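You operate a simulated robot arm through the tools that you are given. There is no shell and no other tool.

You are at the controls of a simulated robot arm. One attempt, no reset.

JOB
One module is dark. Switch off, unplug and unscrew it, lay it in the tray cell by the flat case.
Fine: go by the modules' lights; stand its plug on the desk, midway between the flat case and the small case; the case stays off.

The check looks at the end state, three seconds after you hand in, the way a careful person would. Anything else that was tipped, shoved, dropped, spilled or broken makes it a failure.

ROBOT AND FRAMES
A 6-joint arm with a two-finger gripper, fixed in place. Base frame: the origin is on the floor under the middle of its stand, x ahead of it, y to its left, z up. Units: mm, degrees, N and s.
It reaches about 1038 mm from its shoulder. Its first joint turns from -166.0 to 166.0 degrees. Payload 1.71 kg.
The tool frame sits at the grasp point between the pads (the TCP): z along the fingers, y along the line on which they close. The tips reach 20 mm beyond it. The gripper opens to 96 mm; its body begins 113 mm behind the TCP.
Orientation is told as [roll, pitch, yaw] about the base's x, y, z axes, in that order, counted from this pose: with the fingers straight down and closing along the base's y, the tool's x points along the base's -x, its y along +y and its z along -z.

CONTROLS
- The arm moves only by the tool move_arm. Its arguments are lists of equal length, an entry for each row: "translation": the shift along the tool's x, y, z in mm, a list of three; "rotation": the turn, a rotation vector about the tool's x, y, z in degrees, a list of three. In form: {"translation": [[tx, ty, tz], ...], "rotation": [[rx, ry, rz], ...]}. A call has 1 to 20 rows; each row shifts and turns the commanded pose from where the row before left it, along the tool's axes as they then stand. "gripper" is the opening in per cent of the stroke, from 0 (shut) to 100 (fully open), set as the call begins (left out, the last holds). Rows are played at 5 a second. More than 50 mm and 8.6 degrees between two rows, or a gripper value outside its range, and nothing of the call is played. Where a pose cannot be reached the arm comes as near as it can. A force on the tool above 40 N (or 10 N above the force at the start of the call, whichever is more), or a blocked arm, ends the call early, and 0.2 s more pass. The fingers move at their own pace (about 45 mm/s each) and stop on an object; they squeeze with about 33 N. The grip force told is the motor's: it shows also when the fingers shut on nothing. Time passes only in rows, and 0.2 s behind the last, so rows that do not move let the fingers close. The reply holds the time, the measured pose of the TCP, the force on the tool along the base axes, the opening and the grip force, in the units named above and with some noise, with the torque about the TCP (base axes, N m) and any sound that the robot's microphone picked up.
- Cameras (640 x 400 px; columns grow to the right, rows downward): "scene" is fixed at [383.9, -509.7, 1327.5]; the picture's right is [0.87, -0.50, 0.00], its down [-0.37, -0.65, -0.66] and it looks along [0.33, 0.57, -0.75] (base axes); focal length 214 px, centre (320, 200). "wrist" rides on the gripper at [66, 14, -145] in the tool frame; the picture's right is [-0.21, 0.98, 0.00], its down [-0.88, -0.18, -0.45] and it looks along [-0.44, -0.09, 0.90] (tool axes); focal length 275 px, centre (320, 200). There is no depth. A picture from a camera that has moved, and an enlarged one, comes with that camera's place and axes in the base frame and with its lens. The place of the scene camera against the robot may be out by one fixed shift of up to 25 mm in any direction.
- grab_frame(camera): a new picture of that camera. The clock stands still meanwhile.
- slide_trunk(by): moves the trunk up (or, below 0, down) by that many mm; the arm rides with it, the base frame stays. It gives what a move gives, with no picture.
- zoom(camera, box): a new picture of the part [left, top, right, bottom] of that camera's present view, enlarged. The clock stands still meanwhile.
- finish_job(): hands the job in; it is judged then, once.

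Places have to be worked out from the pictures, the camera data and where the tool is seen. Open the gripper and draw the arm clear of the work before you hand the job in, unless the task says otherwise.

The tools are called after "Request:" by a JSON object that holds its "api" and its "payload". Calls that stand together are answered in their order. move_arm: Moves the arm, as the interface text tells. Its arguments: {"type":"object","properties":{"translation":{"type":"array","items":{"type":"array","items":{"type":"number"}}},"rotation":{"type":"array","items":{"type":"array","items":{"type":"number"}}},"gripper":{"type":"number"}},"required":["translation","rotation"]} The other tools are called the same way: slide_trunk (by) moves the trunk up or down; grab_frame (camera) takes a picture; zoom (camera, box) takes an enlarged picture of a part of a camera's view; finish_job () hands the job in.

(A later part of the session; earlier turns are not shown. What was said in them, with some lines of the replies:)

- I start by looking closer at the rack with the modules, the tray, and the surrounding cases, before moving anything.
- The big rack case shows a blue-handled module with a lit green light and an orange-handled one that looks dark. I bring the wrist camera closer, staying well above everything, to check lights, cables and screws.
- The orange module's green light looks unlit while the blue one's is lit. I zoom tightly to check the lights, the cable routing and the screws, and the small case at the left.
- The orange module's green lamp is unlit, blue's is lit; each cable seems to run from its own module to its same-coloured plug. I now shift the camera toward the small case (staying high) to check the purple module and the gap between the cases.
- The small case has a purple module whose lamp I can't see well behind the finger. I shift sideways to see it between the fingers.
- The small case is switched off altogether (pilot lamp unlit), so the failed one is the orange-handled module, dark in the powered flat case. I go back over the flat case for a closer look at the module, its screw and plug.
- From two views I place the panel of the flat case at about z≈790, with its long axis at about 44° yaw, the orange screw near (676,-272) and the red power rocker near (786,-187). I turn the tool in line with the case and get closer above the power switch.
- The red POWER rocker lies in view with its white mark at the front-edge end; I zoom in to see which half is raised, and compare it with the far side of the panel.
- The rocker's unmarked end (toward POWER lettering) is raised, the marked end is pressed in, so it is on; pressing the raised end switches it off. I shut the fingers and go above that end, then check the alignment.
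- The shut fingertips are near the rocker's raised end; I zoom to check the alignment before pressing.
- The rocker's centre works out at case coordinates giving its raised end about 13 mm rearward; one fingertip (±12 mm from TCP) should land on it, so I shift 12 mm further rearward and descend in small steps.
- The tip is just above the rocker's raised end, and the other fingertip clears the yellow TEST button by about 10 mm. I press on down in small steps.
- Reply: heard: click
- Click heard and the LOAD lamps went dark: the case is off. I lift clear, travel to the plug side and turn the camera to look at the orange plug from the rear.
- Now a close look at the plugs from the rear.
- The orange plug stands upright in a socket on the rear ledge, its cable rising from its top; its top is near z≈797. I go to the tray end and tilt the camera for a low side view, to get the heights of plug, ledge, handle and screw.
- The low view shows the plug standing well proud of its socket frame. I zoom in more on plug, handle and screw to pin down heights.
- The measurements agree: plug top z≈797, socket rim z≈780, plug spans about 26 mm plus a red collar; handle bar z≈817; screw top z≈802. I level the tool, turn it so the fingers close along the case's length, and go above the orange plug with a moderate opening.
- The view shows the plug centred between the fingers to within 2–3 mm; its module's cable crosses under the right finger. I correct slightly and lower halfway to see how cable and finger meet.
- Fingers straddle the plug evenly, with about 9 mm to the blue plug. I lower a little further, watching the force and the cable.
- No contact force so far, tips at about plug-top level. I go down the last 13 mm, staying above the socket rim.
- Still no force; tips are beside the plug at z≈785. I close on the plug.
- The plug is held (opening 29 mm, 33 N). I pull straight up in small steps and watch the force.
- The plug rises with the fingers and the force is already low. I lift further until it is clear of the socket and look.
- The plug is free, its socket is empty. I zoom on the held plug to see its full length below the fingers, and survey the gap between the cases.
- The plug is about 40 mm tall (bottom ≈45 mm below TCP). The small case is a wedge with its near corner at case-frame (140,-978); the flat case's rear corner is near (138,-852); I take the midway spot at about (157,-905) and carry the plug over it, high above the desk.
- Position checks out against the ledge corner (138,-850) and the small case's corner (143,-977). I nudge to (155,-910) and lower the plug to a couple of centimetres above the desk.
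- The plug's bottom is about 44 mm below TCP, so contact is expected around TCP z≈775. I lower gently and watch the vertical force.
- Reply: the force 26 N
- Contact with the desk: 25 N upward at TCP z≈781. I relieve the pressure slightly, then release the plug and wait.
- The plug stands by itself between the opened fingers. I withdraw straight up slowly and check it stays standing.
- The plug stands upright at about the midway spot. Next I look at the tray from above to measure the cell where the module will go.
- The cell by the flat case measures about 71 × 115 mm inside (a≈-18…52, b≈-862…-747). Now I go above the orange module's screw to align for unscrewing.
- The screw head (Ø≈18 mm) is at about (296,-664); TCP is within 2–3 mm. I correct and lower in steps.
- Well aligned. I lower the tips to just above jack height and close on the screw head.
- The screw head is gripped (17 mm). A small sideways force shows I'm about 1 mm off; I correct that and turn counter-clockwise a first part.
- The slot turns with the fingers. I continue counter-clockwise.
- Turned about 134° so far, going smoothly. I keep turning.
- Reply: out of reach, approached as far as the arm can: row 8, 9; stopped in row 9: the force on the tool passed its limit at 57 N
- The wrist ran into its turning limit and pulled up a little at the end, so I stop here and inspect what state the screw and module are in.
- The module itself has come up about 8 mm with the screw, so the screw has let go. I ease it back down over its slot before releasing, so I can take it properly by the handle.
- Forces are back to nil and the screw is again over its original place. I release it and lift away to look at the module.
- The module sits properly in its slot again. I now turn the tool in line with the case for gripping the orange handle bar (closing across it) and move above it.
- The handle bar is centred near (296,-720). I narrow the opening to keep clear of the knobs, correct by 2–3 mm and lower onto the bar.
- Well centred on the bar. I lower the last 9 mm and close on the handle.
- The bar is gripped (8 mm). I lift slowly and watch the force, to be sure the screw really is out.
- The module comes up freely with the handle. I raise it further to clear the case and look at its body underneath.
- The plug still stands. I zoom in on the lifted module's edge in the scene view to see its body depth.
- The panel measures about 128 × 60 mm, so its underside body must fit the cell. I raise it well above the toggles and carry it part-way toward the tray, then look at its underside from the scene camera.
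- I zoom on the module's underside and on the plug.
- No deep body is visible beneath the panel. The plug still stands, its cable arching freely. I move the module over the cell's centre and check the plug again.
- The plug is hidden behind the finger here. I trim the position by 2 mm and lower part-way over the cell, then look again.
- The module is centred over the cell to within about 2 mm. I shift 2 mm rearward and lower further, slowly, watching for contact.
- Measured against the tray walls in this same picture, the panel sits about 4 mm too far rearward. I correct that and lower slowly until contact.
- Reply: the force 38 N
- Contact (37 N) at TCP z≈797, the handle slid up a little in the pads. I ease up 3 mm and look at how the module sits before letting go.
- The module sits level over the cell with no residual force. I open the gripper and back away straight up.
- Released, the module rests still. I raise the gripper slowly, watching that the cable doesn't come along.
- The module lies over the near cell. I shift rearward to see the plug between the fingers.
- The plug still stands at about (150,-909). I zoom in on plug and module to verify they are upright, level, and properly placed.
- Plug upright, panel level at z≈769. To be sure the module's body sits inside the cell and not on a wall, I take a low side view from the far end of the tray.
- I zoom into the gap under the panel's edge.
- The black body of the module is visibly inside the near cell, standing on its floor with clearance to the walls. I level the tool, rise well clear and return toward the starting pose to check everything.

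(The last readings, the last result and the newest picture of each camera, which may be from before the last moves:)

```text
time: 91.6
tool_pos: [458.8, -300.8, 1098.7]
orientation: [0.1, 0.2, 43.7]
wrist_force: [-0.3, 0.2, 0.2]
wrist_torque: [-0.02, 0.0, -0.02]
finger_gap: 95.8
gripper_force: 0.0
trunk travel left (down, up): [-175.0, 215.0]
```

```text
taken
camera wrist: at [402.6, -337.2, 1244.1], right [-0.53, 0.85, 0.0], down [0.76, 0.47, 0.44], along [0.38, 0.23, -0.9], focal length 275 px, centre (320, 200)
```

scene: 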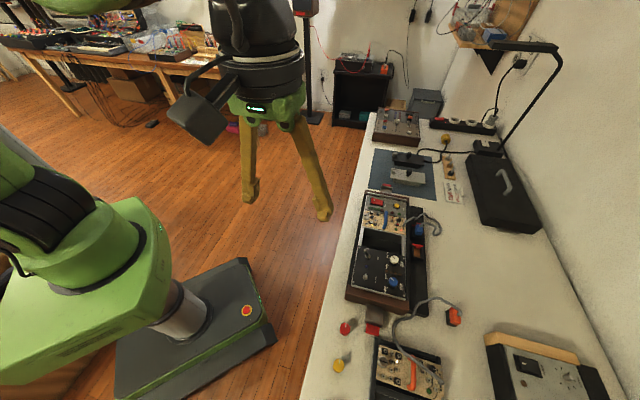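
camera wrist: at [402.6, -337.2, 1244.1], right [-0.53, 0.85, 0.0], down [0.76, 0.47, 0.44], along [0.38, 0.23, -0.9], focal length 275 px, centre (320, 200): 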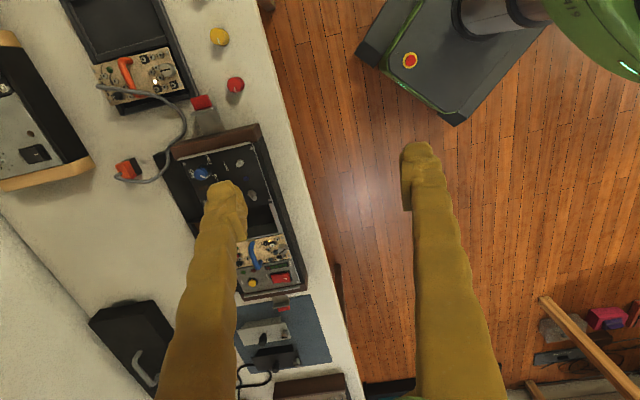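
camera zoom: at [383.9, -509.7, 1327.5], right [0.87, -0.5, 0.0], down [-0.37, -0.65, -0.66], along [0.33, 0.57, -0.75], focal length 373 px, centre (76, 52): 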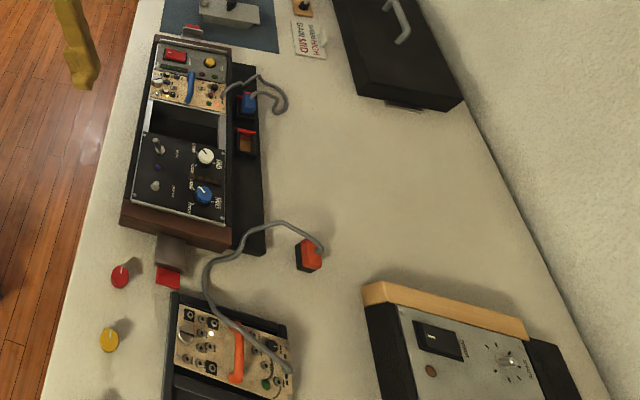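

All is clear: module in the near cell, plug standing between the two cases, case dark. I do a last close check of plug, module and rocker after letting a moment pass.

Request:
{"api": "move_arm", "payload": {"translation": [[0, 0, -20], [0, 0, -15], [0, 0, 0], [0, 0, 0], [0, 0, 0], [0, 0, 0], [0, 0, 0], [0, 0, 0]], "rotation": [[0, 0, 0], [0, 0, 0], [0, 0, 0], [0, 0, 0], [0, 0, 0], [0, 0, 0], [0, 0, 0], [0, 0, 0]]}}

Request:
{"api": "zoom", "payload": {"camera": "scene", "box": [370, 280, 510, 400]}}

Request:
{"api": "zoom", "payload": {"camera": "scene", "box": [340, 180, 460, 320]}}

Request:
{"api": "zoom", "payload": {"camera": "wrist", "box": [0, 0, 300, 220]}}

```text
time: 93.4
tool_pos: [458.1, -301.3, 1133.1]
orientation: [0.0, 0.2, 44.0]
wrist_force: [0.6, -1.3, 0.1]
wrist_torque: [0.02, 0.02, -0.01]
finger_gap: 96.2
gripper_force: 0.1
trunk travel left (down, up): [-175.0, 215.0]
```

```text
3.33 times, centred on (440, 340) of scene
camera zoom: at [383.9, -509.7, 1327.5], right [0.87, -0.5, 0.0], down [-0.37, -0.65, -0.66], along [0.33, 0.57, -0.75], focal length 715 px, centre (-80, -267)
```

zoom: 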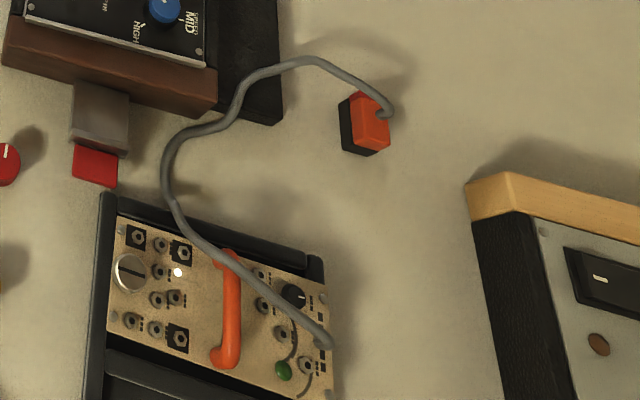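

```text
2.86 times, centred on (400, 250) of scene
camera zoom: at [383.9, -509.7, 1327.5], right [0.87, -0.5, 0.0], down [-0.37, -0.65, -0.66], along [0.33, 0.57, -0.75], focal length 613 px, centre (91, 57)
```

zoom: 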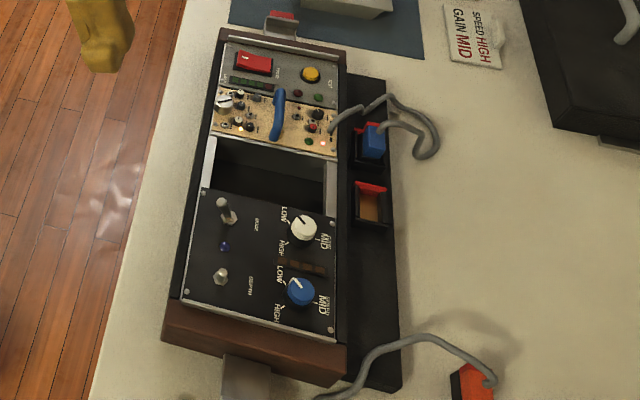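

```text
1.82 times, centred on (150, 110) of wrist
camera zoom: at [402.5, -336.9, 1278.3], right [-0.53, 0.85, 0.0], down [0.76, 0.47, 0.44], along [0.38, 0.23, -0.9], focal length 500 px, centre (629, 364)
```

zoom: 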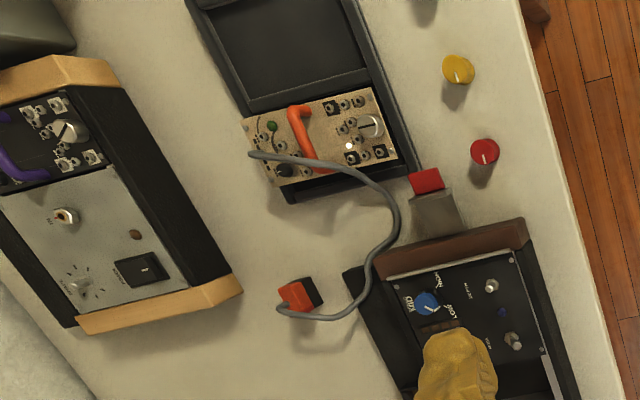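

The end state is steady: the case is off, its socket and slot are empty, the module lies in the tray cell next to the flat case, and the plug stands midway between the flat and small cases. The arm is clear with the gripper open, so I hand the job in.

Request:
{"api": "finish_job", "payload": {}}

```text
The job is handed in.
```

I switched off, unplugged and unscrewed the orange-handled module and laid it in the tray cell next to the flat case. I have handed the job in; the hand-in gave no verdict.

- **Which module:** the orange one was the only module dark in a powered case. The purple module in the small case was also dark, but that whole case is switched off, so I left it alone.
- **Switch:** I pressed the red POWER rocker off (it clicked and the LOAD lamps went out), and the case is still off.
- **Plug:** the orange plug stands upright on the desk, roughly midway between the flat case and the small case. By my measurements it is about 55 mm from the flat case's rear ledge and about 74 mm from the small case's nearest corner.
- **Module:** its body is inside the cell, standing on the floor clear of the walls. Its front panel is longer than the cell and extends over the front and rear walls.
- **Unscrewing:** the wrist reached its turning limit near the end and briefly pulled the loosened module up about 8 mm. I set it back down in its slot before lifting it out by the handle, and the last pictures show nothing else moved.

The arm is back near its starting position with the gripper open.
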